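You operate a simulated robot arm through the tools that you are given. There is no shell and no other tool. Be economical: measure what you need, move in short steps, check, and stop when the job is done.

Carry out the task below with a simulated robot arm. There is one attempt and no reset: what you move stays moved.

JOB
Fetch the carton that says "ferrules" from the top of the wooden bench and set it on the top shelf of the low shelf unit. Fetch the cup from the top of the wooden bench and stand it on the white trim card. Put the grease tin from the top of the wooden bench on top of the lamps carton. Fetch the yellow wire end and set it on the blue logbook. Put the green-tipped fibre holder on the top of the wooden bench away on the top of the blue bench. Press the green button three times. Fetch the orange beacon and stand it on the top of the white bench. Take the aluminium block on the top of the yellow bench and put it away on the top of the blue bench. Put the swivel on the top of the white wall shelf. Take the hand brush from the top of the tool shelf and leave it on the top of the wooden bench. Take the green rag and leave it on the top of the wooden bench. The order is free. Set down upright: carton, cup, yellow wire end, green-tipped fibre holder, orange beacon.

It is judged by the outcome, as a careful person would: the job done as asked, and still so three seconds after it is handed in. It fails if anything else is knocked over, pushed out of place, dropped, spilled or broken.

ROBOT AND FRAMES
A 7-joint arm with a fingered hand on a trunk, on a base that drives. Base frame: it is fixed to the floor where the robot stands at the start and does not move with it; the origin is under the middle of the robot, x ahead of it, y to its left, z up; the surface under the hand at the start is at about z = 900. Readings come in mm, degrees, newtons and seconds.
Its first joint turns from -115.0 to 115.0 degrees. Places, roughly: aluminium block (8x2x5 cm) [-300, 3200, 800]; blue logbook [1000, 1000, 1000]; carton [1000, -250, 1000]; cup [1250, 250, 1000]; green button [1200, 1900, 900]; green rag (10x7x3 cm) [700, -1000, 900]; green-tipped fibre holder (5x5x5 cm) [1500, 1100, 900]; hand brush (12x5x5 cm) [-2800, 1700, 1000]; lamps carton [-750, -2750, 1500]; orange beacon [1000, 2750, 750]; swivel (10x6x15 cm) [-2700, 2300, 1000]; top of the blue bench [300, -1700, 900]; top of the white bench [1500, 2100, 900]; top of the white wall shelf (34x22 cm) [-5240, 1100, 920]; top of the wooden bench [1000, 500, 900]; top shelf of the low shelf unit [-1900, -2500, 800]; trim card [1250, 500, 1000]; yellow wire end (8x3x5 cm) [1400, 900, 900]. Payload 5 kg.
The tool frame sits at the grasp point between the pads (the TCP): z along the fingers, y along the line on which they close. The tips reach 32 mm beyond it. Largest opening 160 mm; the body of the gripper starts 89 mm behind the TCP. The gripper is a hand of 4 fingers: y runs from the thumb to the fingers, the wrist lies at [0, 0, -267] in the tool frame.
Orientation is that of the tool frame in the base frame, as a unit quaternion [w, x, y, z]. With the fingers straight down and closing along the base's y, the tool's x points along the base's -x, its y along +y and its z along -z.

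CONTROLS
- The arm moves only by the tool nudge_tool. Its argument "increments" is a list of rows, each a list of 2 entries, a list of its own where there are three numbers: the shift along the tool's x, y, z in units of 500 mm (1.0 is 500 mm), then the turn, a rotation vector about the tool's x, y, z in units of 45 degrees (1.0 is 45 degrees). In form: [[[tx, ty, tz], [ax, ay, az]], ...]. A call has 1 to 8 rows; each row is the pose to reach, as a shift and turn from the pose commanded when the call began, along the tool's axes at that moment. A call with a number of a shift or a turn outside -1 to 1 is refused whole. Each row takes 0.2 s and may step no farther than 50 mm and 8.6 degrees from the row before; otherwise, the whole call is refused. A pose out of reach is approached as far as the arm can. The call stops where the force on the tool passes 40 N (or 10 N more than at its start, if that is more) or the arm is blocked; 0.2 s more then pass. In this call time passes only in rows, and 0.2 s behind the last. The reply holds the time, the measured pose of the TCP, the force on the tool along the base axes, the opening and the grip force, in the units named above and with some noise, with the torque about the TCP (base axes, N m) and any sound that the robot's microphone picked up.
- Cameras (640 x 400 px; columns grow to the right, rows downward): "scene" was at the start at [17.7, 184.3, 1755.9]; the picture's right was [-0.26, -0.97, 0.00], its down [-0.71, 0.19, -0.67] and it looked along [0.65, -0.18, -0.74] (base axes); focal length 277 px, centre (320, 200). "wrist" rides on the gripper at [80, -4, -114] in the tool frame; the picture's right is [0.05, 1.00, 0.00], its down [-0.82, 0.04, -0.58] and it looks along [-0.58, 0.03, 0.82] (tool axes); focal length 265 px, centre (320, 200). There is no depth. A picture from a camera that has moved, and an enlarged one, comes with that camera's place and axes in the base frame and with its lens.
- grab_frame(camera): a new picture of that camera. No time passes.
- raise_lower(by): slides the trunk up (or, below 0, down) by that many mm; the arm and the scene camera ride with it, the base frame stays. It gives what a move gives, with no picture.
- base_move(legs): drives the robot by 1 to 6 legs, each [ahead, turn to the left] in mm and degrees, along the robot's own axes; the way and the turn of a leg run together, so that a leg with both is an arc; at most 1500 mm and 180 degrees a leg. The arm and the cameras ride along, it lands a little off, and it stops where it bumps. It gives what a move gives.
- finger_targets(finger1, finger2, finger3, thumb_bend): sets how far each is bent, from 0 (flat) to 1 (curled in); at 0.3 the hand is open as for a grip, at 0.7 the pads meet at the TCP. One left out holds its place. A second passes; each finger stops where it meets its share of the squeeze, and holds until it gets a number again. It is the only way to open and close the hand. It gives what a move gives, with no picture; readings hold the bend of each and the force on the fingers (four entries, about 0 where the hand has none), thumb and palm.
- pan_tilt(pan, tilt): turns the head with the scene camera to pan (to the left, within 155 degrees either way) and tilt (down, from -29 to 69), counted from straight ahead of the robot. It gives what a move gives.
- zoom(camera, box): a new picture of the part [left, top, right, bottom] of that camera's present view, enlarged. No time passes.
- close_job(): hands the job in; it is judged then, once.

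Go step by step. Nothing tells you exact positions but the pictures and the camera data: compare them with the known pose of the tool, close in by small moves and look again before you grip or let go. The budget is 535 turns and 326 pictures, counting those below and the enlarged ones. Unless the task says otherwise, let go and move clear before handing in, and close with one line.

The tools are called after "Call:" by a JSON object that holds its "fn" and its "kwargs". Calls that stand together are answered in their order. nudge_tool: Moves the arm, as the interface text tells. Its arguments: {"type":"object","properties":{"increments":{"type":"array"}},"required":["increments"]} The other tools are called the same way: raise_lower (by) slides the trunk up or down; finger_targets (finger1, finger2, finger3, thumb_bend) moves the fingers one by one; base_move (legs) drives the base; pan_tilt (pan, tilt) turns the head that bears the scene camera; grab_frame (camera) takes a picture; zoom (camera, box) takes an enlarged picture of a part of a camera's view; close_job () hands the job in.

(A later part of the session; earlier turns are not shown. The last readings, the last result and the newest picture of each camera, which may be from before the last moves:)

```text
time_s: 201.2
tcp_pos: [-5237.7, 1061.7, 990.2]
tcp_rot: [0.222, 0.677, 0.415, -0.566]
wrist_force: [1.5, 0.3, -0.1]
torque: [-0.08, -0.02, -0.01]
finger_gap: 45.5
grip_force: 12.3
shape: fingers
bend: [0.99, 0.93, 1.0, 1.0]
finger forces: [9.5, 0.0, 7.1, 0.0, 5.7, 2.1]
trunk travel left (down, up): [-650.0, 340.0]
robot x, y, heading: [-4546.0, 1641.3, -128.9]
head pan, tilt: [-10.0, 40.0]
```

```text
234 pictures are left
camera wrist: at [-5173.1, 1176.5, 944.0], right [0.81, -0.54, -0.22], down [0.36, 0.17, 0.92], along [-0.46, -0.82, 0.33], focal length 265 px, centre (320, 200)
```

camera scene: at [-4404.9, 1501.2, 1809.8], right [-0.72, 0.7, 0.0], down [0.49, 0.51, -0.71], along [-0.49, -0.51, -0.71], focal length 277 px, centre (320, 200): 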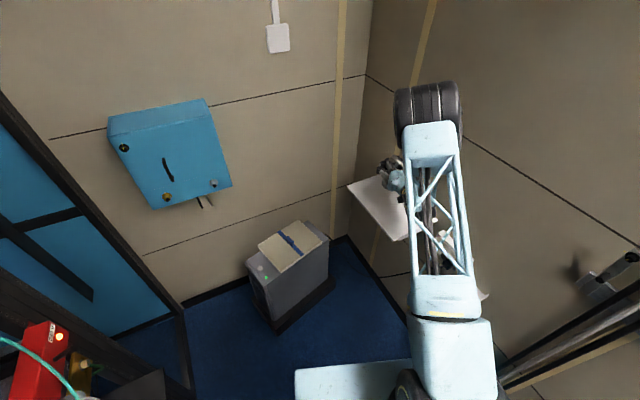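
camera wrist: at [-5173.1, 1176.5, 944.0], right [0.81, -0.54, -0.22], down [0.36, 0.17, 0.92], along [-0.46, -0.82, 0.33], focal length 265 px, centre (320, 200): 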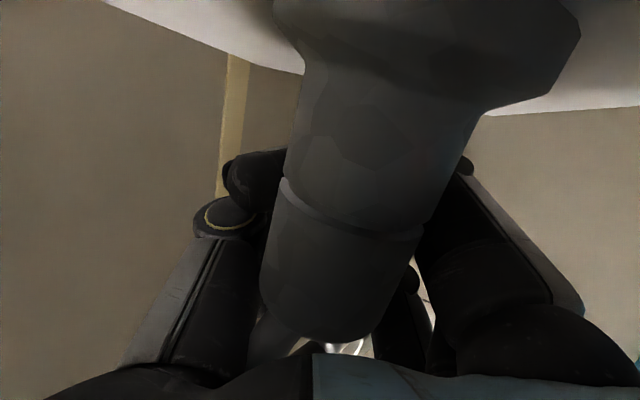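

The base now carries the weight on the shelf. Opening the fingers gradually.

Call:
{"fn": "finger_targets", "kwargs": {"finger1": 0.85, "finger2": 0.8, "finger3": 0.85, "thumb_bend": 0.85}}

Call:
{"fn": "grab_frame", "kwargs": {"camera": "wrist"}}

```text
time_s: 202.2
tcp_pos: [-5237.5, 1062.5, 988.9]
tcp_rot: [0.223, 0.677, 0.415, -0.566]
wrist_force: [0.3, 0.8, -1.4]
torque: [-0.13, 0.12, -0.02]
finger_gap: 31.1
grip_force: 1.4
shape: fingers
bend: [0.85, 0.7, 0.85, 0.88]
finger forces: [0.8, 0.0, 1.9, 0.0, 0.0, 0.6]
trunk travel left (down, up): [-650.0, 340.0]
robot x, y, heading: [-4541.9, 1639.7, -129.2]
head pan, tilt: [-10.0, 40.0]
```

```text
233 pictures are left
camera wrist: at [-5173.0, 1176.7, 943.6], right [0.81, -0.54, -0.22], down [0.36, 0.17, 0.92], along [-0.46, -0.82, 0.33], focal length 265 px, centre (320, 200)
```

wrist: 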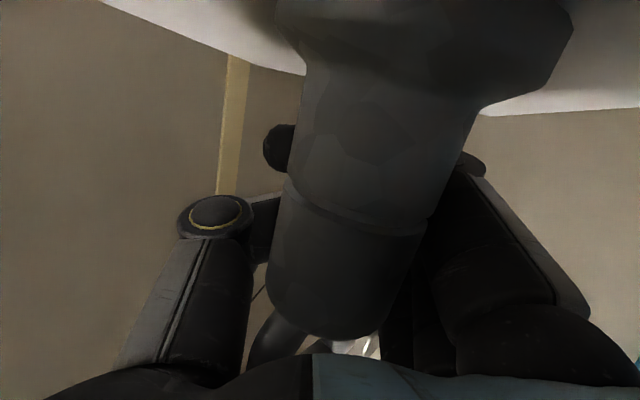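

Call:
{"fn": "finger_targets", "kwargs": {"finger1": 0.65, "finger2": 0.6, "finger3": 0.65, "thumb_bend": 0.65}}

Call:
{"fn": "grab_frame", "kwargs": {"camera": "wrist"}}

```text
time_s: 203.2
tcp_pos: [-5237.5, 1062.1, 989.4]
tcp_rot: [0.223, 0.677, 0.414, -0.566]
wrist_force: [-0.2, 1.9, -0.2]
torque: [-0.12, 0.04, 0.02]
finger_gap: 35.9
grip_force: 0.5
shape: fingers
bend: [0.65, 0.6, 0.65, 0.65]
finger forces: [0.1, 0.0, 0.3, 0.0, 0.1, 1.0]
trunk travel left (down, up): [-650.0, 340.0]
robot x, y, heading: [-4546.7, 1643.3, -129.2]
head pan, tilt: [-10.0, 40.0]
```

```text
232 pictures are left
camera wrist: at [-5173.0, 1176.7, 943.7], right [0.81, -0.54, -0.22], down [0.36, 0.17, 0.92], along [-0.46, -0.82, 0.33], focal length 265 px, centre (320, 200)
```

wrist: 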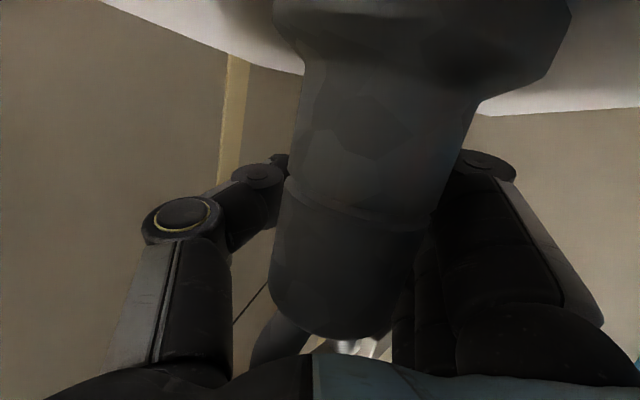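

Call:
{"fn": "finger_targets", "kwargs": {"finger1": 0.3, "finger2": 0.3, "finger3": 0.3, "thumb_bend": 0.3}}

Call:
{"fn": "nudge_tool", "kwargs": {"increments": [[[0, 0, -0.004], [0, 0, 0]], [[0, 0, -0.01], [0, 0, 0]], [[0, 0, -0.016], [0, 0, 0]], [[0, 0, -0.024], [0, 0, 0]]]}}

Call:
{"fn": "grab_frame", "kwargs": {"camera": "wrist"}}

```text
time_s: 204.2
tcp_pos: [-5237.2, 1062.5, 989.3]
tcp_rot: [0.224, 0.676, 0.415, -0.566]
wrist_force: [0.2, 0.5, -1.4]
torque: [-0.11, -0.03, 0.08]
finger_gap: 170.0
grip_force: 0.4
shape: fingers
bend: [0.3, 0.3, 0.3, 0.3]
finger forces: [0.0, 0.1, 0.1, 0.1, 0.0, 1.2]
trunk travel left (down, up): [-650.0, 340.0]
robot x, y, heading: [-4544.8, 1639.4, -129.3]
head pan, tilt: [-10.0, 40.0]
```

```text
time_s: 205.2
tcp_pos: [-5228.5, 1070.8, 993.0]
tcp_rot: [0.222, 0.677, 0.415, -0.566]
wrist_force: [0.2, -1.0, 0.1]
torque: [0.02, -0.02, -0.03]
finger_gap: 170.1
grip_force: 0.0
shape: fingers
bend: [0.3, 0.3, 0.3, 0.3]
finger forces: [0.0, 0.0, 0.1, 0.0, 0.0, 0.1]
trunk travel left (down, up): [-650.0, 340.0]
robot x, y, heading: [-4544.6, 1635.5, -129.0]
head pan, tilt: [-10.0, 40.0]
```

```text
231 pictures are left
camera wrist: at [-5164.6, 1186.2, 946.3], right [0.81, -0.54, -0.22], down [0.36, 0.17, 0.92], along [-0.46, -0.82, 0.33], focal length 265 px, centre (320, 200)
```

wrist: 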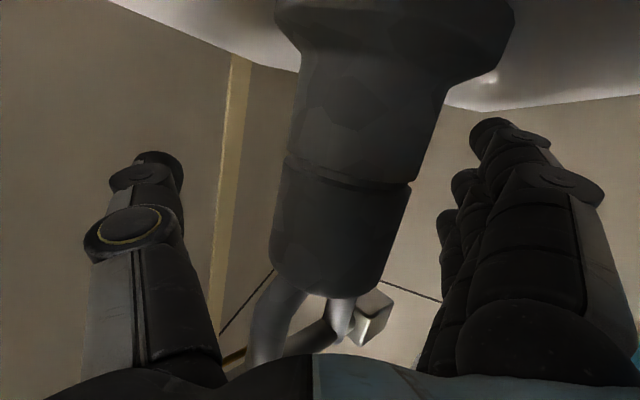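

Call:
{"fn": "nudge_tool", "kwargs": {"increments": [[[0, 0, -0.04], [0, 0, 0]], [[0, 0, -0.08], [0, 0, 0]], [[0, 0, -0.12], [0, 0, 0]], [[0, 0, -0.17], [0, 0, 0]], [[0, 0, -0.22], [0, 0, 0]]]}}

Call:
{"fn": "grab_frame", "kwargs": {"camera": "wrist"}}

```text
time_s: 206.4
tcp_pos: [-5165.7, 1156.2, 1019.9]
tcp_rot: [0.223, 0.677, 0.414, -0.566]
wrist_force: [-0.8, 0.0, 0.3]
torque: [-0.02, 0.05, -0.04]
finger_gap: 169.9
grip_force: 0.1
shape: fingers
bend: [0.3, 0.3, 0.3, 0.3]
finger forces: [0.0, 0.1, 0.1, 0.1, 0.1, 0.1]
trunk travel left (down, up): [-650.0, 340.0]
robot x, y, heading: [-4542.3, 1644.6, -128.9]
head pan, tilt: [-10.0, 40.0]
```

```text
230 pictures are left
camera wrist: at [-5101.2, 1270.7, 975.1], right [0.81, -0.54, -0.22], down [0.36, 0.17, 0.92], along [-0.46, -0.82, 0.33], focal length 265 px, centre (320, 200)
```

wrist: 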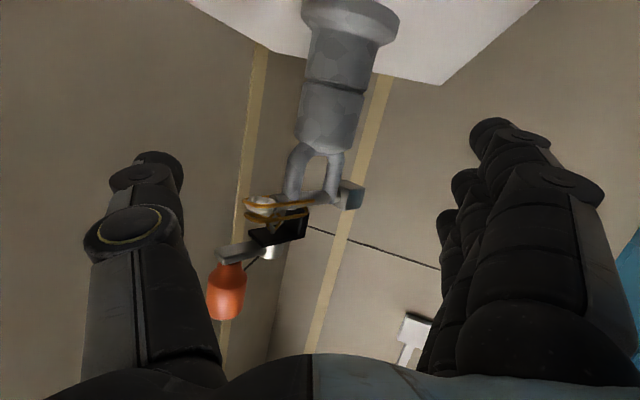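

Swivel stands upright on the white wall shelf. I'll withdraw, fold the arm and reverse out.

Call:
{"fn": "nudge_tool", "kwargs": {"increments": [[[0, 0, -0.09], [0, 0.1, 0]], [[0, 0, -0.18], [0, 0.2, 0]], [[-0.03, 0, -0.27], [0, 0.35, 0]], [[-0.08, 0, -0.35], [0, 0.5, 0]], [[-0.14, 0, -0.42], [0, 0.65, 0]]]}}

Call:
{"fn": "base_move", "kwargs": {"legs": [[0, 22]]}}

Call:
{"fn": "pan_tilt", "kwargs": {"pan": -20, "tilt": 35}}

Call:
{"fn": "grab_frame", "kwargs": {"camera": "scene"}}

```text
time_s: 207.6
tcp_pos: [-5043.5, 1298.3, 1140.9]
tcp_rot: [0.108, 0.799, 0.459, -0.373]
wrist_force: [-0.4, -2.2, 4.5]
torque: [0.38, -0.33, -0.13]
finger_gap: 170.3
grip_force: 0.1
shape: fingers
bend: [0.3, 0.3, 0.3, 0.3]
finger forces: [0.0, 0.1, 0.1, 0.0, 0.0, 0.2]
trunk travel left (down, up): [-650.0, 340.0]
robot x, y, heading: [-4541.7, 1640.2, -129.3]
head pan, tilt: [-10.0, 40.0]
```

```text
time_s: 209.2
tcp_pos: [-4882.9, 1136.2, 1144.4]
tcp_rot: [0.18, 0.697, 0.599, -0.35]
wrist_force: [1.1, -0.4, 0.3]
torque: [0.02, 0.03, -0.04]
finger_gap: 170.1
grip_force: 0.1
shape: fingers
bend: [0.3, 0.3, 0.3, 0.3]
finger forces: [0.1, 0.0, 0.0, 0.1, 0.1, 0.1]
trunk travel left (down, up): [-650.0, 340.0]
robot x, y, heading: [-4543.0, 1641.3, -107.4]
head pan, tilt: [-10.0, 40.0]
```

```text
time_s: 209.9
tcp_pos: [-4881.6, 1136.5, 1144.0]
tcp_rot: [0.179, 0.697, 0.599, -0.35]
wrist_force: [0.6, 0.1, -0.1]
torque: [-0.06, -0.01, 0.01]
finger_gap: 170.3
grip_force: 0.0
shape: fingers
bend: [0.3, 0.3, 0.3, 0.3]
finger forces: [0.0, 0.0, 0.0, 0.0, 0.0, 0.0]
trunk travel left (down, up): [-650.0, 340.0]
robot x, y, heading: [-4543.0, 1642.4, -107.4]
head pan, tilt: [-20.0, 35.0]
```

```text
229 pictures are left
camera scene: at [-4383.3, 1568.8, 1824.5], right [-0.79, 0.61, 0.0], down [0.35, 0.46, -0.82], along [-0.5, -0.65, -0.57], focal length 277 px, centre (320, 200)
```

scene: 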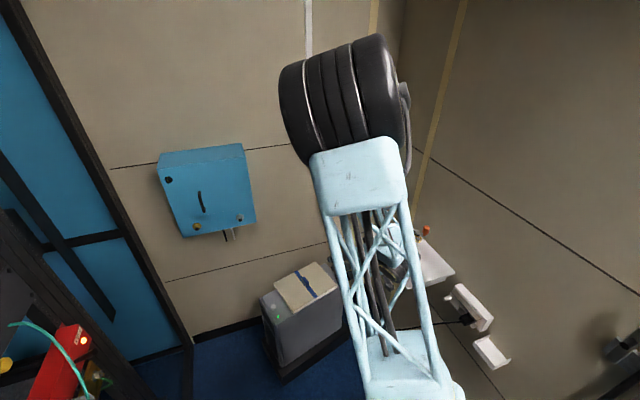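

Call:
{"fn": "base_move", "kwargs": {"legs": [[-1400, 0], [-350, 0], [-628, -90]]}}

Call:
{"fn": "pan_tilt", "kwargs": {"pan": 20, "tilt": 35}}

Call:
{"fn": "grab_frame", "kwargs": {"camera": "scene"}}

```text
time_s: 222.9
tcp_pos: [-3960.0, 3922.4, 1145.3]
tcp_rot: [-0.128, 0.915, -0.089, -0.373]
wrist_force: [0.4, -0.7, 0.0]
torque: [0.0, -0.01, -0.01]
finger_gap: 170.3
grip_force: 0.1
shape: fingers
bend: [0.3, 0.3, 0.3, 0.3]
finger forces: [0.1, 0.0, 0.0, 0.0, 0.1, 0.1]
trunk travel left (down, up): [-650.0, 340.0]
robot x, y, heading: [-3470.0, 3564.5, 160.8]
head pan, tilt: [-20.0, 35.0]
cut short: leg 3
```

```text
time_s: 223.9
tcp_pos: [-3959.4, 3922.2, 1143.8]
tcp_rot: [-0.128, 0.915, -0.088, -0.373]
wrist_force: [-0.1, -0.1, 0.9]
torque: [0.0, 0.02, 0.01]
finger_gap: 170.4
grip_force: 0.1
shape: fingers
bend: [0.3, 0.3, 0.3, 0.3]
finger forces: [0.0, 0.0, 0.0, 0.0, 0.1, 0.0]
trunk travel left (down, up): [-650.0, 340.0]
robot x, y, heading: [-3470.2, 3566.9, 160.5]
head pan, tilt: [20.0, 35.0]
```

```text
228 pictures are left
camera scene: at [-3567.6, 3352.9, 1824.6], right [-0.01, 1.0, 0.0], down [0.57, 0.0, -0.82], along [-0.82, -0.01, -0.57], focal length 277 px, centre (320, 200)
```

scene: 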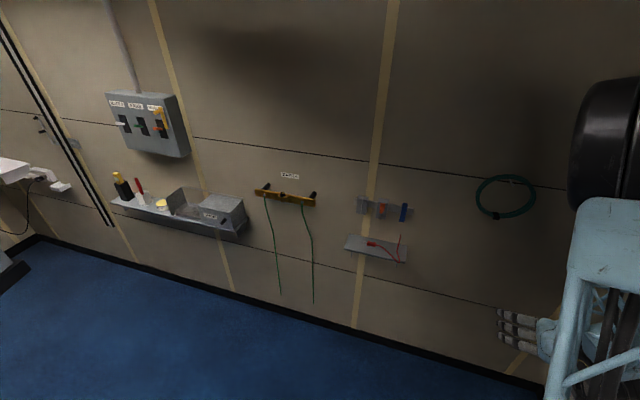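

Call:
{"fn": "raise_lower", "kwargs": {"by": 150}}

Call:
{"fn": "base_move", "kwargs": {"legs": [[-1500, 0], [-100, 0], [0, 105], [1400, 0], [0, -103]]}}

Call:
{"fn": "pan_tilt", "kwargs": {"pan": 5, "tilt": 35}}

Call:
{"fn": "grab_frame", "kwargs": {"camera": "scene"}}

```text
time_s: 225.7
tcp_pos: [-3960.2, 3922.6, 1294.1]
tcp_rot: [-0.128, 0.915, -0.089, -0.372]
wrist_force: [0.1, 0.5, -0.3]
torque: [-0.01, -0.01, -0.01]
finger_gap: 170.3
grip_force: 0.1
shape: fingers
bend: [0.3, 0.3, 0.3, 0.3]
finger forces: [0.0, 0.1, 0.1, 0.1, 0.0, 0.0]
trunk travel left (down, up): [-800.0, 190.0]
robot x, y, heading: [-3472.2, 3564.9, 160.2]
head pan, tilt: [20.0, 35.0]
```

```text
time_s: 249.5
tcp_pos: [-2590.7, 1992.3, 1294.3]
tcp_rot: [-0.12, 0.917, -0.071, -0.374]
wrist_force: [-0.7, 0.4, 0.2]
torque: [-0.04, -0.01, 0.01]
finger_gap: 170.0
grip_force: 0.1
shape: fingers
bend: [0.3, 0.3, 0.3, 0.3]
finger forces: [0.1, 0.0, 0.0, 0.0, 0.0, 0.0]
trunk travel left (down, up): [-800.0, 190.0]
robot x, y, heading: [-2083.9, 1655.4, 162.6]
head pan, tilt: [20.0, 35.0]
```

```text
time_s: 250.2
tcp_pos: [-2590.6, 1993.1, 1294.5]
tcp_rot: [-0.121, 0.917, -0.071, -0.374]
wrist_force: [0.2, -0.1, -0.5]
torque: [0.03, -0.02, -0.01]
finger_gap: 170.2
grip_force: 0.1
shape: fingers
bend: [0.3, 0.3, 0.3, 0.3]
finger forces: [0.0, 0.0, 0.0, 0.0, 0.1, 0.0]
trunk travel left (down, up): [-800.0, 190.0]
robot x, y, heading: [-2087.1, 1651.4, 162.7]
head pan, tilt: [5.0, 35.0]
```

```text
227 pictures are left
camera scene: at [-2175.8, 1461.7, 1974.6], right [0.21, 0.98, 0.0], down [0.56, -0.12, -0.82], along [-0.8, 0.18, -0.57], focal length 277 px, centre (320, 200)
```

scene: 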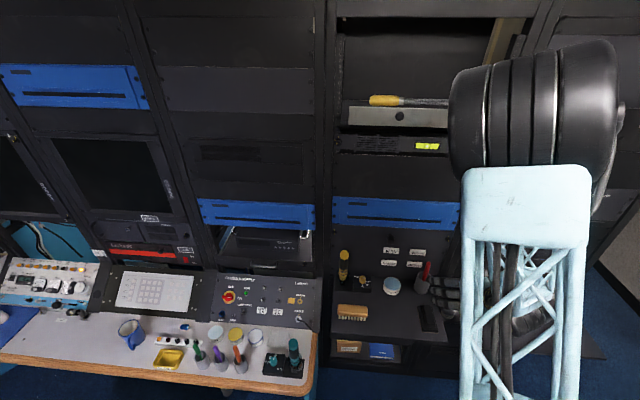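

Brush is at about (-2801,1740,950), long axis along the shelf. I'll move the hand above it and straighten its roll.

Call:
{"fn": "nudge_tool", "kwargs": {"increments": [[[0.003, 0.081, 0.055], [0, 0.05, 0.04]], [[0.006, 0.163, 0.109], [0, 0.1, 0.08]], [[0.009, 0.245, 0.164], [0, 0.16, 0.12]], [[0.012, 0.326, 0.218], [0, 0.22, 0.16]], [[0.015, 0.408, 0.273], [0, 0.28, 0.2]], [[0.018, 0.489, 0.328], [0, 0.34, 0.25]], [[0.02, 0.57, 0.382], [0, 0.4, 0.31]]]}}

Call:
{"fn": "grab_frame", "kwargs": {"camera": "wrist"}}

Call:
{"fn": "grab_frame", "kwargs": {"camera": "scene"}}

```text
time_s: 251.8
tcp_pos: [-2775.2, 1768.5, 1106.4]
tcp_rot: [-0.062, 0.948, -0.2, -0.238]
wrist_force: [0.0, -0.3, -0.7]
torque: [0.01, -0.03, -0.02]
finger_gap: 170.1
grip_force: 0.0
shape: fingers
bend: [0.3, 0.3, 0.3, 0.3]
finger forces: [0.0, 0.0, 0.0, 0.1, 0.0, 0.0]
trunk travel left (down, up): [-800.0, 190.0]
robot x, y, heading: [-2085.1, 1652.3, 162.7]
head pan, tilt: [5.0, 35.0]
```

```text
226 pictures are left
camera wrist: at [-2660.2, 1719.9, 1169.0], right [-0.37, -0.93, -0.05], down [-0.43, 0.12, 0.89], along [-0.83, 0.35, -0.44], focal length 265 px, centre (320, 200)
```

wrist: 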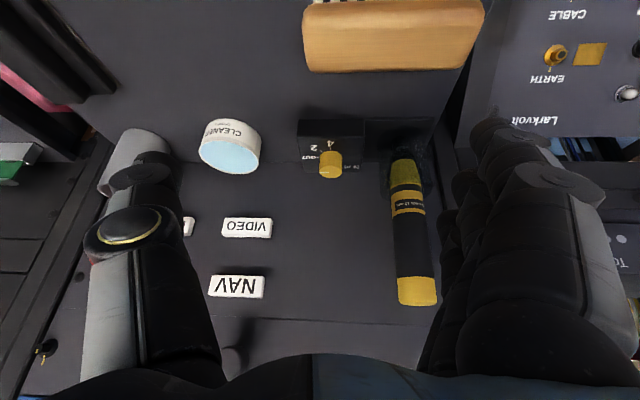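

```text
225 pictures are left
camera scene: at [-2177.5, 1460.3, 1974.3], right [0.22, 0.98, 0.0], down [0.56, -0.12, -0.82], along [-0.8, 0.18, -0.57], focal length 277 px, centre (320, 200)
```

scene: 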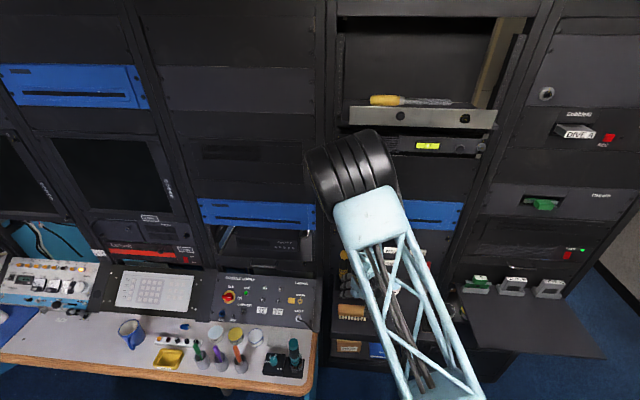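

Call:
{"fn": "nudge_tool", "kwargs": {"increments": [[[0.034, 0.046, 0.044], [0, 0.165, 0]], [[0.069, 0.092, 0.088], [0, 0.33, 0]]]}}

Call:
{"fn": "grab_frame", "kwargs": {"camera": "wrist"}}

```text
time_s: 252.4
tcp_pos: [-2784.4, 1728.7, 1050.4]
tcp_rot: [-0.035, 0.971, -0.206, -0.113]
wrist_force: [0.6, -0.6, 0.5]
torque: [0.01, -0.01, -0.01]
finger_gap: 170.4
grip_force: 0.1
shape: fingers
bend: [0.3, 0.3, 0.3, 0.3]
finger forces: [0.0, 0.0, 0.1, 0.0, 0.0, 0.1]
trunk travel left (down, up): [-800.0, 190.0]
robot x, y, heading: [-2087.9, 1654.5, 162.4]
head pan, tilt: [5.0, 35.0]
```

```text
224 pictures are left
camera wrist: at [-2687.7, 1686.8, 1143.3], right [-0.36, -0.93, -0.03], down [-0.62, 0.21, 0.75], along [-0.69, 0.29, -0.66], focal length 265 px, centre (320, 200)
```

wrist: 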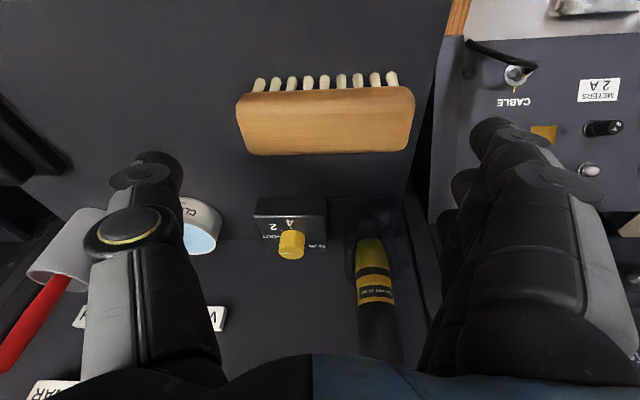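

Call:
{"fn": "finger_targets", "kwargs": {"finger1": 0.36, "finger2": 0.36, "finger3": 0.36, "thumb_bend": 0.33}}

Call:
{"fn": "nudge_tool", "kwargs": {"increments": [[[0.012, 0, 0.05], [0, 0, 0]], [[0.024, 0, 0.1], [0, 0, 0]]]}}

Call:
{"fn": "grab_frame", "kwargs": {"camera": "wrist"}}

```text
time_s: 253.4
tcp_pos: [-2783.9, 1726.0, 1051.4]
tcp_rot: [-0.035, 0.971, -0.206, -0.114]
wrist_force: [0.1, -0.7, -0.1]
torque: [-0.04, 0.05, 0.01]
finger_gap: 154.2
grip_force: 0.0
shape: fingers
bend: [0.36, 0.36, 0.36, 0.33]
finger forces: [0.0, 0.0, 0.0, 0.0, 0.0, 0.1]
trunk travel left (down, up): [-800.0, 190.0]
robot x, y, heading: [-2085.3, 1656.2, 162.7]
head pan, tilt: [5.0, 35.0]
```

```text
time_s: 254.1
tcp_pos: [-2783.8, 1727.4, 998.4]
tcp_rot: [-0.037, 0.971, -0.206, -0.113]
wrist_force: [0.1, -0.3, -0.9]
torque: [-0.02, -0.03, 0.02]
finger_gap: 154.0
grip_force: 0.1
shape: fingers
bend: [0.36, 0.36, 0.36, 0.33]
finger forces: [0.1, 0.1, 0.0, 0.1, 0.0, 0.0]
trunk travel left (down, up): [-800.0, 190.0]
robot x, y, heading: [-2086.0, 1653.6, 162.4]
head pan, tilt: [5.0, 35.0]
```

```text
223 pictures are left
camera wrist: at [-2687.3, 1686.9, 1092.1], right [-0.36, -0.93, -0.03], down [-0.62, 0.21, 0.75], along [-0.69, 0.29, -0.66], focal length 265 px, centre (320, 200)
```

wrist: 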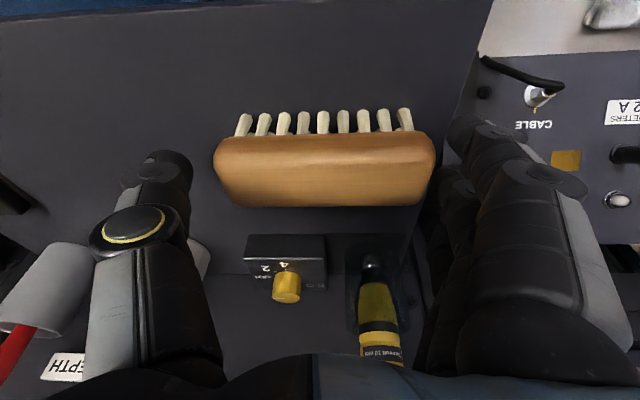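

Call:
{"fn": "nudge_tool", "kwargs": {"increments": [[[0.005, 0.006, 0.018], [0, 0, 0]], [[0.0085, 0.008, 0.035], [0, 0, 0]]]}}

Call:
{"fn": "finger_targets", "kwargs": {"finger1": 0.65, "finger2": 0.65, "finger3": 0.65, "thumb_bend": 0.65}}

Call:
{"fn": "grab_frame", "kwargs": {"camera": "wrist"}}

```text
time_s: 254.7
tcp_pos: [-2784.7, 1725.7, 982.2]
tcp_rot: [-0.035, 0.971, -0.205, -0.114]
wrist_force: [0.6, -0.4, 1.8]
torque: [-0.09, 0.02, 0.02]
finger_gap: 154.1
grip_force: 0.0
shape: fingers
bend: [0.36, 0.36, 0.36, 0.33]
finger forces: [1.5, 0.0, 0.1, 0.0, 0.1, 0.1]
trunk travel left (down, up): [-800.0, 190.0]
robot x, y, heading: [-2085.9, 1653.4, 162.5]
head pan, tilt: [5.0, 35.0]
```

```text
time_s: 255.7
tcp_pos: [-2785.9, 1725.1, 982.6]
tcp_rot: [-0.035, 0.971, -0.206, -0.114]
wrist_force: [-1.4, 0.9, 0.0]
torque: [-0.06, 0.03, -0.03]
finger_gap: 122.3
grip_force: 32.9
shape: fingers
bend: [0.44, 0.41, 0.65, 0.58]
finger forces: [14.5, 18.6, 0.0, 0.0, 32.4, 0.0]
trunk travel left (down, up): [-800.0, 190.0]
robot x, y, heading: [-2088.8, 1652.4, 162.6]
head pan, tilt: [5.0, 35.0]
```

```text
222 pictures are left
camera wrist: at [-2688.5, 1684.0, 1074.3], right [-0.36, -0.93, -0.04], down [-0.62, 0.21, 0.75], along [-0.69, 0.29, -0.66], focal length 265 px, centre (320, 200)
```

wrist: 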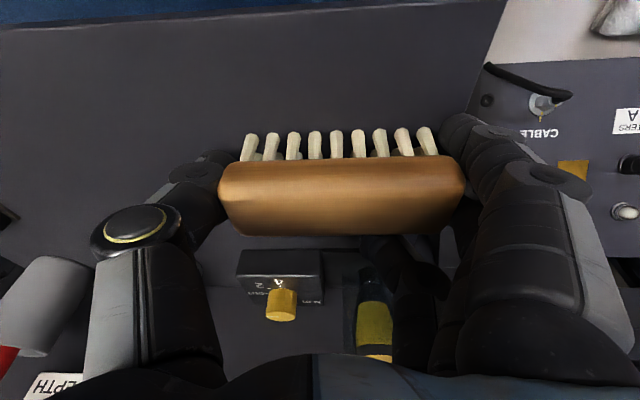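

Brush gripped by two fingers and thumb. Lifting.

Call:
{"fn": "nudge_tool", "kwargs": {"increments": [[[-0.012, 0, -0.048], [0, 0, 0]], [[-0.024, 0, -0.097], [0, 0, 0]], [[-0.036, 0, -0.19], [0, 0, 0]], [[-0.03, 0, -0.28], [0, 0, 0]]]}}

Call:
{"fn": "grab_frame", "kwargs": {"camera": "wrist"}}

Call:
{"fn": "grab_frame", "kwargs": {"camera": "scene"}}

```text
time_s: 256.6
tcp_pos: [-2770.2, 1713.5, 1120.3]
tcp_rot: [-0.036, 0.971, -0.206, -0.115]
wrist_force: [-0.1, 0.4, -1.3]
torque: [0.01, 0.04, 0.0]
finger_gap: 122.5
grip_force: 31.7
shape: fingers
bend: [0.44, 0.41, 0.65, 0.58]
finger forces: [13.6, 18.5, 0.0, 0.0, 32.4, 0.0]
trunk travel left (down, up): [-800.0, 190.0]
robot x, y, heading: [-2091.7, 1653.2, 162.7]
head pan, tilt: [5.0, 35.0]
```

```text
221 pictures are left
camera wrist: at [-2672.4, 1673.2, 1213.1], right [-0.36, -0.93, -0.03], down [-0.62, 0.21, 0.75], along [-0.69, 0.29, -0.66], focal length 265 px, centre (320, 200)
```

wrist: 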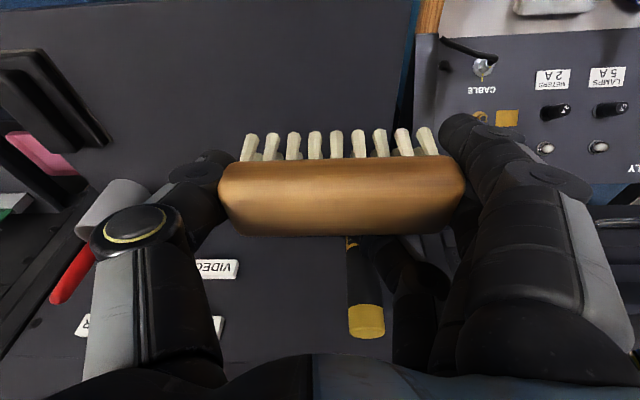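

```text
220 pictures are left
camera scene: at [-2174.4, 1461.3, 1974.5], right [0.22, 0.98, 0.0], down [0.56, -0.12, -0.82], along [-0.8, 0.18, -0.57], focal length 277 px, centre (320, 200)
```

scene: 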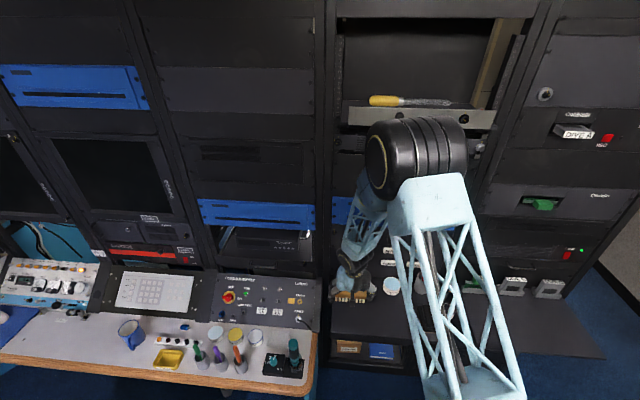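

Call:
{"fn": "raise_lower", "kwargs": {"by": 150}}

Call:
{"fn": "base_move", "kwargs": {"legs": [[-400, 0], [0, -100], [0, -94.6], [1045, 0], [900, 0], [0, 14.7]]}}

Call:
{"fn": "pan_tilt", "kwargs": {"pan": 0, "tilt": 45}}

Call:
{"fn": "grab_frame", "kwargs": {"camera": "scene"}}

```text
time_s: 258.4
tcp_pos: [-2771.1, 1714.3, 1269.9]
tcp_rot: [-0.035, 0.971, -0.206, -0.113]
wrist_force: [0.3, 0.1, -1.3]
torque: [0.03, -0.01, -0.01]
finger_gap: 122.5
grip_force: 32.4
shape: fingers
bend: [0.44, 0.41, 0.65, 0.58]
finger forces: [13.8, 18.6, 0.0, 0.0, 32.3, 0.0]
trunk travel left (down, up): [-950.0, 40.0]
robot x, y, heading: [-2085.3, 1654.2, 162.8]
head pan, tilt: [5.0, 35.0]
```

```text
time_s: 279.8
tcp_pos: [637.4, 429.2, 1269.8]
tcp_rot: [0.114, 0.209, 0.971, -0.036]
wrist_force: [0.4, 0.7, -1.7]
torque: [-0.08, 0.01, 0.02]
finger_gap: 122.0
grip_force: 31.9
shape: fingers
bend: [0.44, 0.41, 0.65, 0.58]
finger forces: [11.9, 19.1, 1.0, 0.0, 31.2, 0.0]
trunk travel left (down, up): [-950.0, 40.0]
robot x, y, heading: [-44.3, 494.8, -17.8]
head pan, tilt: [5.0, 35.0]
```

```text
time_s: 280.5
tcp_pos: [636.9, 428.7, 1270.1]
tcp_rot: [0.114, 0.209, 0.971, -0.036]
wrist_force: [0.3, 0.0, -1.0]
torque: [0.02, 0.01, 0.02]
finger_gap: 122.2
grip_force: 31.2
shape: fingers
bend: [0.44, 0.41, 0.65, 0.58]
finger forces: [11.8, 19.1, 1.0, 0.0, 31.1, 0.1]
trunk travel left (down, up): [-950.0, 40.0]
robot x, y, heading: [-46.9, 492.8, -17.7]
head pan, tilt: [0.0, 45.0]
```

```text
219 pictures are left
camera scene: at [38.3, 681.7, 2109.8], right [-0.31, -0.95, 0.0], down [-0.67, 0.22, -0.71], along [0.67, -0.22, -0.71], focal length 277 px, centre (320, 200)
```

scene: 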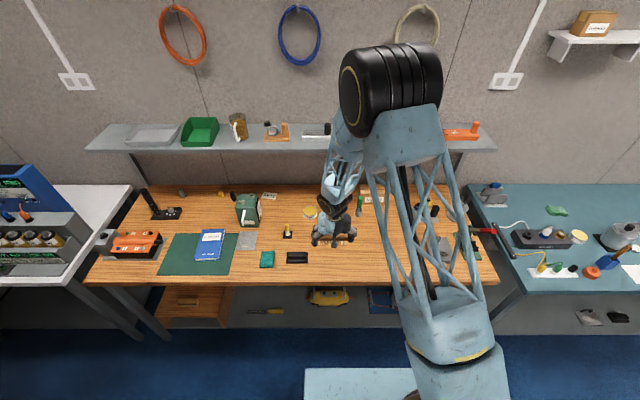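

Call:
{"fn": "base_move", "kwargs": {"legs": [[150, 0]]}}

Call:
{"fn": "raise_lower", "kwargs": {"by": -150}}

Call:
{"fn": "nudge_tool", "kwargs": {"increments": [[[0, -0.09, 0], [0, 0, 0]], [[0, -0.18, 0], [0, 0, 0]], [[0, -0.27, 0], [0, 0, 0]], [[0, -0.34, 0], [0, 0, 0]]]}}

Call:
{"fn": "grab_frame", "kwargs": {"camera": "scene"}}

Call:
{"fn": "grab_frame", "kwargs": {"camera": "wrist"}}

```text
time_s: 281.9
tcp_pos: [780.9, 381.7, 1269.2]
tcp_rot: [0.112, 0.209, 0.971, -0.036]
wrist_force: [0.9, -0.1, -1.0]
torque: [-0.03, 0.05, 0.01]
finger_gap: 122.2
grip_force: 31.3
shape: fingers
bend: [0.44, 0.41, 0.65, 0.58]
finger forces: [11.9, 19.0, 1.0, 0.0, 31.2, 0.0]
trunk travel left (down, up): [-950.0, 40.0]
robot x, y, heading: [95.3, 446.2, -17.9]
head pan, tilt: [0.0, 45.0]
```

```text
time_s: 283.6
tcp_pos: [779.6, 383.1, 1119.1]
tcp_rot: [0.114, 0.208, 0.971, -0.035]
wrist_force: [-0.4, 0.4, -1.3]
torque: [-0.02, 0.05, 0.05]
finger_gap: 122.2
grip_force: 31.8
shape: fingers
bend: [0.44, 0.41, 0.65, 0.58]
finger forces: [11.8, 19.1, 1.1, 0.1, 31.2, 0.0]
trunk travel left (down, up): [-800.0, 190.0]
robot x, y, heading: [100.6, 446.9, -17.8]
head pan, tilt: [0.0, 45.0]
```

```text
time_s: 284.6
tcp_pos: [709.5, 226.2, 1124.3]
tcp_rot: [0.114, 0.209, 0.971, -0.036]
wrist_force: [-1.1, -0.1, -1.4]
torque: [-0.05, -0.01, 0.0]
finger_gap: 121.9
grip_force: 31.8
shape: fingers
bend: [0.44, 0.41, 0.65, 0.58]
finger forces: [11.7, 19.2, 1.2, 0.0, 31.1, 0.0]
trunk travel left (down, up): [-800.0, 190.0]
robot x, y, heading: [100.5, 448.4, -17.8]
head pan, tilt: [0.0, 45.0]
```

```text
218 pictures are left
camera scene: at [179.4, 635.1, 1959.9], right [-0.31, -0.95, 0.0], down [-0.67, 0.22, -0.71], along [0.67, -0.22, -0.71], focal length 277 px, centre (320, 200)
```

scene: 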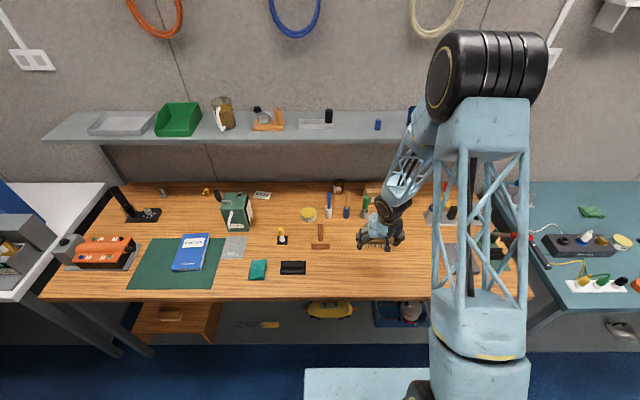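

```text
217 pictures are left
camera wrist: at [613.1, 267.9, 1216.1], right [0.37, 0.93, -0.03], down [0.62, -0.22, 0.75], along [0.69, -0.3, -0.66], focal length 265 px, centre (320, 200)
```

wrist: 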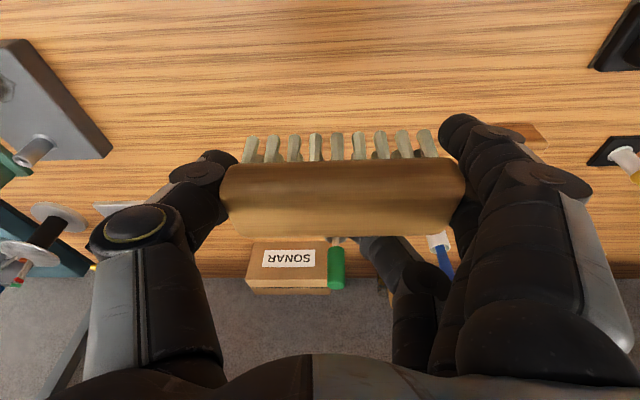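

Area below is free. Lowering the brush onto the bench.

Call:
{"fn": "nudge_tool", "kwargs": {"increments": [[[0.0236, 0, 0.097], [0, 0, 0]], [[0.047, 0, 0.194], [0, 0, 0]], [[0.07, 0, 0.29], [0, 0, 0]], [[0.077, 0, 0.318], [0, 0, 0]]]}}

Call:
{"fn": "nudge_tool", "kwargs": {"increments": [[[0.002, 0, 0.008], [0, 0, 0]], [[0.004, 0, 0.016], [0, 0, 0]]]}}

Call:
{"fn": "nudge_tool", "kwargs": {"increments": [[[0.0015, 0, 0.006], [0, 0, 0]], [[0.003, 0, 0.012], [0, 0, 0]]]}}

Call:
{"fn": "grab_frame", "kwargs": {"camera": "wrist"}}

```text
time_s: 285.6
tcp_pos: [707.2, 224.1, 959.8]
tcp_rot: [0.115, 0.209, 0.971, -0.036]
wrist_force: [-0.3, -0.5, -0.7]
torque: [0.0, 0.01, 0.02]
finger_gap: 122.1
grip_force: 31.3
shape: fingers
bend: [0.44, 0.41, 0.65, 0.58]
finger forces: [11.8, 19.2, 1.2, 0.1, 31.0, 0.0]
trunk travel left (down, up): [-800.0, 190.0]
robot x, y, heading: [93.7, 447.6, -17.6]
head pan, tilt: [0.0, 45.0]
```

```text
time_s: 286.2
tcp_pos: [707.6, 225.2, 950.7]
tcp_rot: [0.113, 0.208, 0.971, -0.036]
wrist_force: [-0.4, -0.9, -1.8]
torque: [-0.02, 0.01, -0.03]
finger_gap: 122.0
grip_force: 31.8
shape: fingers
bend: [0.44, 0.41, 0.65, 0.58]
finger forces: [11.9, 19.2, 1.2, 0.0, 30.9, 0.1]
trunk travel left (down, up): [-800.0, 190.0]
robot x, y, heading: [94.1, 450.2, -18.0]
head pan, tilt: [0.0, 45.0]
```

```text
time_s: 286.8
tcp_pos: [706.8, 224.5, 945.9]
tcp_rot: [0.113, 0.208, 0.971, -0.036]
wrist_force: [0.9, 0.6, -1.2]
torque: [0.02, 0.01, 0.01]
finger_gap: 122.3
grip_force: 31.5
shape: fingers
bend: [0.44, 0.41, 0.65, 0.58]
finger forces: [11.9, 19.2, 1.3, 0.1, 30.8, 0.0]
trunk travel left (down, up): [-800.0, 190.0]
robot x, y, heading: [95.1, 447.5, -17.7]
head pan, tilt: [0.0, 45.0]
```

```text
216 pictures are left
camera wrist: at [611.1, 265.8, 1037.8], right [0.37, 0.93, -0.03], down [0.62, -0.22, 0.75], along [0.69, -0.3, -0.66], focal length 265 px, centre (320, 200)
```

wrist: 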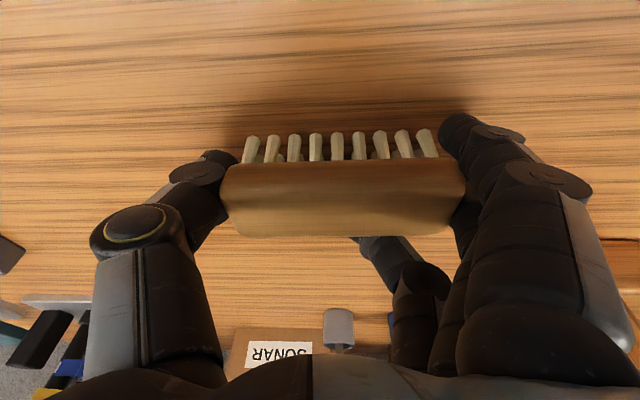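

Call:
{"fn": "nudge_tool", "kwargs": {"increments": [[[0.0015, 0, 0.006], [0, 0, 0]], [[0.003, 0, 0.012], [0, 0, 0]]]}}

Call:
{"fn": "nudge_tool", "kwargs": {"increments": [[[0.0015, 0, 0.006], [0, 0, 0]]]}}

```text
time_s: 287.5
tcp_pos: [706.6, 223.0, 942.5]
tcp_rot: [0.116, 0.209, 0.97, -0.036]
wrist_force: [-8.8, 1.6, 30.5]
torque: [2.72, 0.15, 0.85]
finger_gap: 122.5
grip_force: 43.5
shape: fingers
bend: [0.46, 0.41, 0.65, 0.59]
finger forces: [38.4, 20.4, 1.4, 0.0, 26.9, 0.1]
trunk travel left (down, up): [-800.0, 190.0]
robot x, y, heading: [95.0, 450.2, -17.7]
head pan, tilt: [0.0, 45.0]
stopped in row 2: the force on the tool passed its limit at 43 N (the readings are from after the stop); the commanded pose is now the measured one
```

```text
time_s: 287.8
tcp_pos: [707.2, 222.3, 943.9]
tcp_rot: [0.117, 0.209, 0.97, -0.037]
wrist_force: [-11.0, 2.2, 32.6]
torque: [2.97, 0.16, 0.96]
finger_gap: 122.2
grip_force: 43.6
shape: fingers
bend: [0.46, 0.41, 0.65, 0.59]
finger forces: [40.0, 20.6, 1.5, 0.1, 26.5, 0.0]
trunk travel left (down, up): [-800.0, 190.0]
robot x, y, heading: [95.6, 448.0, -17.7]
head pan, tilt: [0.0, 45.0]
stopped in row 1: the force on the tool passed its limit at 47 N (the readings are from after the stop); the commanded pose is now the measured one
```

Call:
{"fn": "finger_targets", "kwargs": {"finger1": 0.36, "finger2": 0.36, "finger3": 0.36, "thumb_bend": 0.36}}

Call:
{"fn": "finger_targets", "kwargs": {"finger1": 0.3, "finger2": 0.3, "finger3": 0.3, "thumb_bend": 0.3}}

Call:
{"fn": "nudge_tool", "kwargs": {"increments": [[[-0.02, 0, -0.08], [0, 0, 0]], [[-0.04, 0, -0.17], [0, 0, 0]], [[-0.06, 0, -0.26], [0, 0, 0]], [[-0.08, 0, -0.35], [0, 0, 0]]]}}

Call:
{"fn": "grab_frame", "kwargs": {"camera": "wrist"}}

```text
time_s: 288.8
tcp_pos: [707.4, 221.9, 943.5]
tcp_rot: [0.118, 0.21, 0.97, -0.036]
wrist_force: [-4.0, -10.7, 37.5]
torque: [2.94, -0.25, 0.26]
finger_gap: 148.0
grip_force: 18.7
shape: fingers
bend: [0.38, 0.36, 0.36, 0.36]
finger forces: [37.5, 0.0, 0.0, 0.0, 0.1, 0.0]
trunk travel left (down, up): [-800.0, 190.0]
robot x, y, heading: [96.9, 448.3, -18.0]
head pan, tilt: [0.0, 45.0]
```

```text
time_s: 289.8
tcp_pos: [708.5, 221.9, 940.9]
tcp_rot: [0.115, 0.21, 0.97, -0.037]
wrist_force: [1.2, 0.1, -0.3]
torque: [-0.02, 0.02, -0.03]
finger_gap: 170.7
grip_force: 0.1
shape: fingers
bend: [0.3, 0.3, 0.3, 0.3]
finger forces: [0.0, 0.0, 0.0, 0.1, 0.0, 0.0]
trunk travel left (down, up): [-800.0, 190.0]
robot x, y, heading: [94.3, 447.6, -17.4]
head pan, tilt: [0.0, 45.0]
```

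```text
time_s: 290.8
tcp_pos: [703.2, 227.4, 1123.3]
tcp_rot: [0.117, 0.209, 0.97, -0.035]
wrist_force: [-0.5, 0.2, -0.2]
torque: [0.0, -0.05, 0.0]
finger_gap: 170.9
grip_force: 0.0
shape: fingers
bend: [0.3, 0.3, 0.3, 0.3]
finger forces: [0.0, 0.0, 0.0, 0.0, 0.0, 0.1]
trunk travel left (down, up): [-800.0, 190.0]
robot x, y, heading: [96.5, 445.1, -17.7]
head pan, tilt: [0.0, 45.0]
```

```text
215 pictures are left
camera wrist: at [607.4, 269.2, 1215.0], right [0.37, 0.93, -0.03], down [0.62, -0.22, 0.76], along [0.7, -0.3, -0.65], focal length 265 px, centre (320, 200)
```

wrist: 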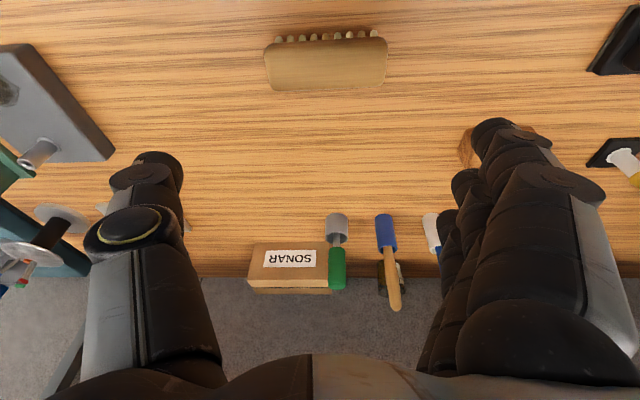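

Brush is on the bench. Next the cup: I'll raise the hand, reposition the base to s≈750 so both cup and trim card are in reach, then lower the trunk.

Call:
{"fn": "nudge_tool", "kwargs": {"increments": [[[-0.023, 0, -0.095], [0, 0, 0]], [[-0.046, 0, -0.19], [0, 0, 0]], [[-0.069, 0, -0.285], [0, 0, 0]], [[-0.092, 0, -0.38], [0, 0, 0]], [[-0.115, 0, -0.475], [0, 0, 0]]]}}

Call:
{"fn": "base_move", "kwargs": {"legs": [[-150, 0], [0, 60], [342, 0], [0, -60]]}}

Call:
{"fn": "raise_lower", "kwargs": {"by": -350}}

```text
time_s: 292.0
tcp_pos: [706.2, 231.7, 1366.7]
tcp_rot: [0.116, 0.21, 0.97, -0.037]
wrist_force: [-1.2, 0.4, -0.4]
torque: [-0.01, -0.03, -0.02]
finger_gap: 170.6
grip_force: 0.0
shape: fingers
bend: [0.3, 0.3, 0.3, 0.3]
finger forces: [0.1, 0.1, 0.1, 0.1, 0.0, 0.0]
trunk travel left (down, up): [-800.0, 190.0]
robot x, y, heading: [97.6, 448.1, -17.9]
head pan, tilt: [0.0, 45.0]
```

```text
time_s: 300.7
tcp_pos: [817.6, 471.9, 1365.5]
tcp_rot: [0.115, 0.232, 0.965, -0.039]
wrist_force: [0.1, 0.2, 0.0]
torque: [0.04, 0.0, 0.0]
finger_gap: 170.7
grip_force: 0.1
shape: fingers
bend: [0.3, 0.3, 0.3, 0.3]
finger forces: [0.1, 0.0, 0.0, 0.1, 0.1, 0.0]
trunk travel left (down, up): [-800.0, 190.0]
robot x, y, heading: [216.6, 715.1, -20.4]
head pan, tilt: [0.0, 45.0]
```

```text
time_s: 304.1
tcp_pos: [816.8, 470.9, 1016.4]
tcp_rot: [0.115, 0.233, 0.965, -0.039]
wrist_force: [-0.6, 0.0, -0.1]
torque: [0.0, -0.03, 0.02]
finger_gap: 170.7
grip_force: 0.0
shape: fingers
bend: [0.3, 0.3, 0.3, 0.3]
finger forces: [0.0, 0.0, 0.1, 0.0, 0.0, 0.0]
trunk travel left (down, up): [-450.0, 540.0]
robot x, y, heading: [216.3, 715.3, -20.6]
head pan, tilt: [0.0, 45.0]
```

Call:
{"fn": "nudge_tool", "kwargs": {"increments": [[[-0.023, 0, -0.095], [0, 0, 0]], [[-0.046, 0, -0.19], [0, 0, 0]], [[-0.069, 0, -0.285], [0, 0, 0]], [[-0.092, 0, -0.38], [0, 0, 0]], [[-0.115, 0, -0.475], [0, 0, 0]]]}}

Call:
{"fn": "raise_lower", "kwargs": {"by": -150}}

Call:
{"fn": "pan_tilt", "kwargs": {"pan": 0, "tilt": 40}}

Call:
{"fn": "grab_frame", "kwargs": {"camera": "scene"}}

Call:
{"fn": "grab_frame", "kwargs": {"camera": "wrist"}}

```text
time_s: 305.3
tcp_pos: [821.5, 477.2, 1261.5]
tcp_rot: [0.116, 0.232, 0.965, -0.04]
wrist_force: [-0.2, 0.0, 0.2]
torque: [0.0, -0.02, -0.05]
finger_gap: 170.4
grip_force: 0.1
shape: fingers
bend: [0.3, 0.3, 0.3, 0.3]
finger forces: [0.0, 0.1, 0.0, 0.0, 0.1, 0.0]
trunk travel left (down, up): [-450.0, 540.0]
robot x, y, heading: [214.4, 718.1, -20.4]
head pan, tilt: [0.0, 45.0]
```

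```text
time_s: 307.1
tcp_pos: [821.5, 476.9, 1110.3]
tcp_rot: [0.115, 0.232, 0.965, -0.039]
wrist_force: [-0.4, -0.4, 0.1]
torque: [-0.01, 0.02, 0.0]
finger_gap: 170.7
grip_force: 0.0
shape: fingers
bend: [0.3, 0.3, 0.3, 0.3]
finger forces: [0.0, 0.0, 0.1, 0.0, 0.0, 0.1]
trunk travel left (down, up): [-300.0, 690.0]
robot x, y, heading: [217.4, 717.4, -20.5]
head pan, tilt: [0.0, 45.0]
```

```text
time_s: 307.8
tcp_pos: [819.9, 477.8, 1109.9]
tcp_rot: [0.115, 0.233, 0.965, -0.039]
wrist_force: [0.0, -0.3, -0.1]
torque: [0.04, -0.04, -0.01]
finger_gap: 170.7
grip_force: 0.1
shape: fingers
bend: [0.3, 0.3, 0.3, 0.3]
finger forces: [0.0, 0.1, 0.0, 0.0, 0.1, 0.0]
trunk travel left (down, up): [-300.0, 690.0]
robot x, y, heading: [214.7, 715.6, -20.2]
head pan, tilt: [0.0, 40.0]
```

```text
214 pictures are left
camera scene: at [312.1, 899.7, 1467.0], right [-0.35, -0.94, 0.0], down [-0.6, 0.23, -0.77], along [0.72, -0.27, -0.64], focal length 277 px, centre (320, 200)
```

scene: 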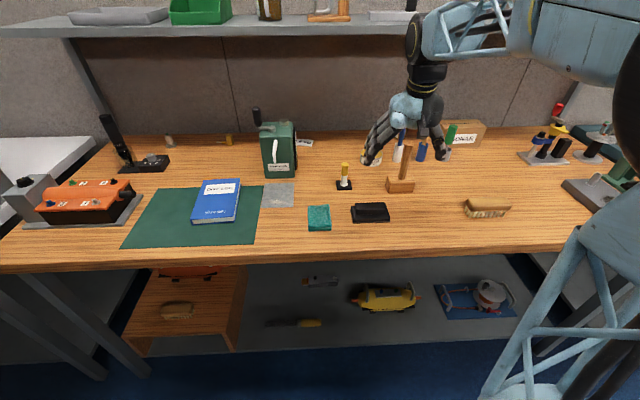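

```text
213 pictures are left
camera wrist: at [726.3, 523.2, 1202.3], right [0.41, 0.91, -0.03], down [0.61, -0.25, 0.76], along [0.68, -0.33, -0.65], focal length 265 px, centre (320, 200)
```

wrist: 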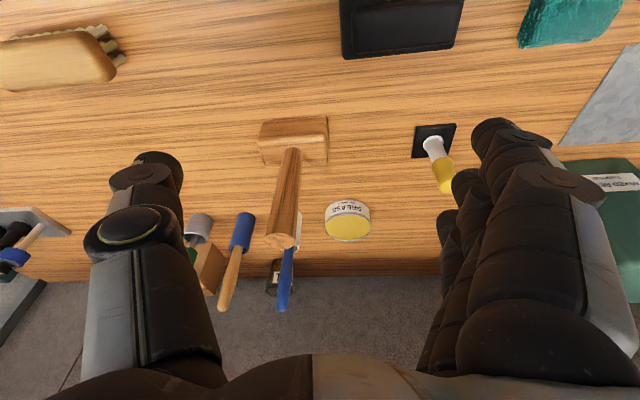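

Call:
{"fn": "nudge_tool", "kwargs": {"increments": [[[0, 0.09, 0], [0, 0, 0]], [[0, 0.18, 0], [0, 0, 0]], [[0, 0.27, 0], [0, 0, 0]], [[0, 0.36, 0], [0, 0, 0]]]}}

Call:
{"fn": "zoom", "kwargs": {"camera": "scene", "box": [360, 100, 500, 190]}}

Call:
{"fn": "zoom", "kwargs": {"camera": "scene", "box": [220, 90, 360, 180]}}

```text
time_s: 308.8
tcp_pos: [903.5, 637.8, 1106.3]
tcp_rot: [0.115, 0.233, 0.965, -0.04]
wrist_force: [-0.5, -0.6, -0.2]
torque: [0.03, -0.01, -0.02]
finger_gap: 170.9
grip_force: 0.1
shape: fingers
bend: [0.3, 0.3, 0.3, 0.3]
finger forces: [0.0, 0.0, 0.1, 0.0, 0.0, 0.1]
trunk travel left (down, up): [-300.0, 690.0]
robot x, y, heading: [215.9, 715.4, -20.4]
head pan, tilt: [0.0, 40.0]
```

```text
4.44 times, centred on (430, 145) of scene
camera zoom: at [312.2, 899.8, 1466.9], right [-0.35, -0.94, 0.0], down [-0.6, 0.22, -0.77], along [0.72, -0.27, -0.64], focal length 1231 px, centre (-169, 444)
```

zoom: 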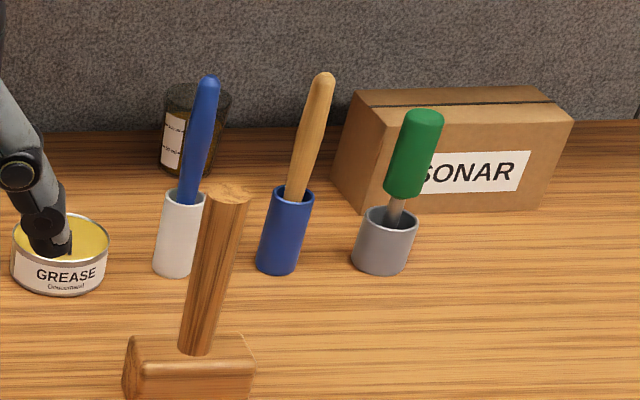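

```text
4.44 times, centred on (290, 135) of scene
camera zoom: at [312.2, 899.8, 1466.9], right [-0.35, -0.94, 0.0], down [-0.6, 0.22, -0.77], along [0.72, -0.27, -0.64], focal length 1231 px, centre (453, 489)
```

zoom: 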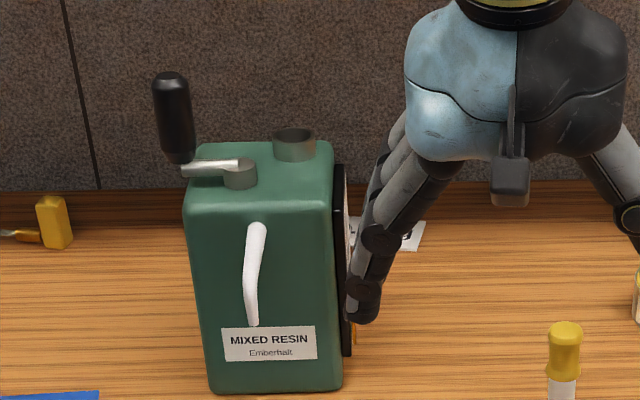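

Cup is at d≈1101, s≈544 behind two tool holders (tops z≈1068). I'll tilt the hand to 45°, shift right over the bench at safe height.

Call:
{"fn": "nudge_tool", "kwargs": {"increments": [[[-0.0241, -0.0926, 0.0024], [0, -0.0986, -0.031]], [[-0.0482, -0.1852, 0.0048], [0, -0.197, -0.063]], [[-0.0723, -0.2778, 0.0072], [0, -0.296, -0.094]], [[-0.0964, -0.3704, 0.0096], [0, -0.394, -0.126]], [[-0.1205, -0.463, 0.012], [0, -0.493, -0.157]], [[-0.1446, -0.5556, 0.0144], [0, -0.592, -0.19]], [[-0.169, -0.648, 0.017], [0, -0.69, -0.22]]]}}

Call:
{"fn": "grab_frame", "kwargs": {"camera": "wrist"}}

```text
time_s: 310.4
tcp_pos: [832.2, 311.7, 1126.1]
tcp_rot: [0.366, 0.13, 0.915, -0.109]
wrist_force: [-0.4, 0.3, 0.2]
torque: [0.0, 0.0, -0.03]
finger_gap: 171.0
grip_force: 0.1
shape: fingers
bend: [0.3, 0.3, 0.3, 0.3]
finger forces: [0.1, 0.0, 0.1, 0.0, 0.0, 0.0]
trunk travel left (down, up): [-300.0, 690.0]
robot x, y, heading: [216.3, 717.6, -20.6]
head pan, tilt: [0.0, 40.0]
```

```text
210 pictures are left
camera wrist: at [702.1, 353.1, 1152.9], right [0.28, 0.95, -0.14], down [0.21, 0.08, 0.97], along [0.94, -0.3, -0.18], focal length 265 px, centre (320, 200)
```

wrist: 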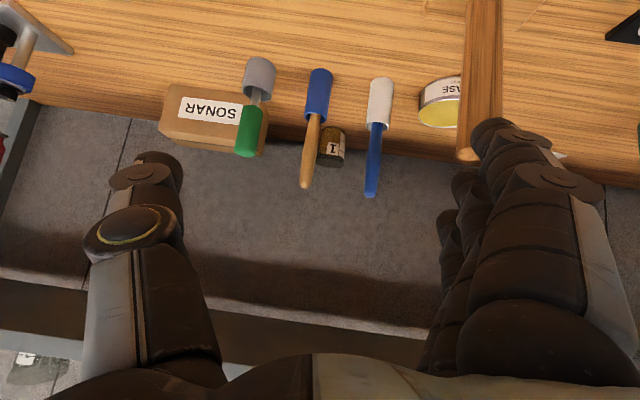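

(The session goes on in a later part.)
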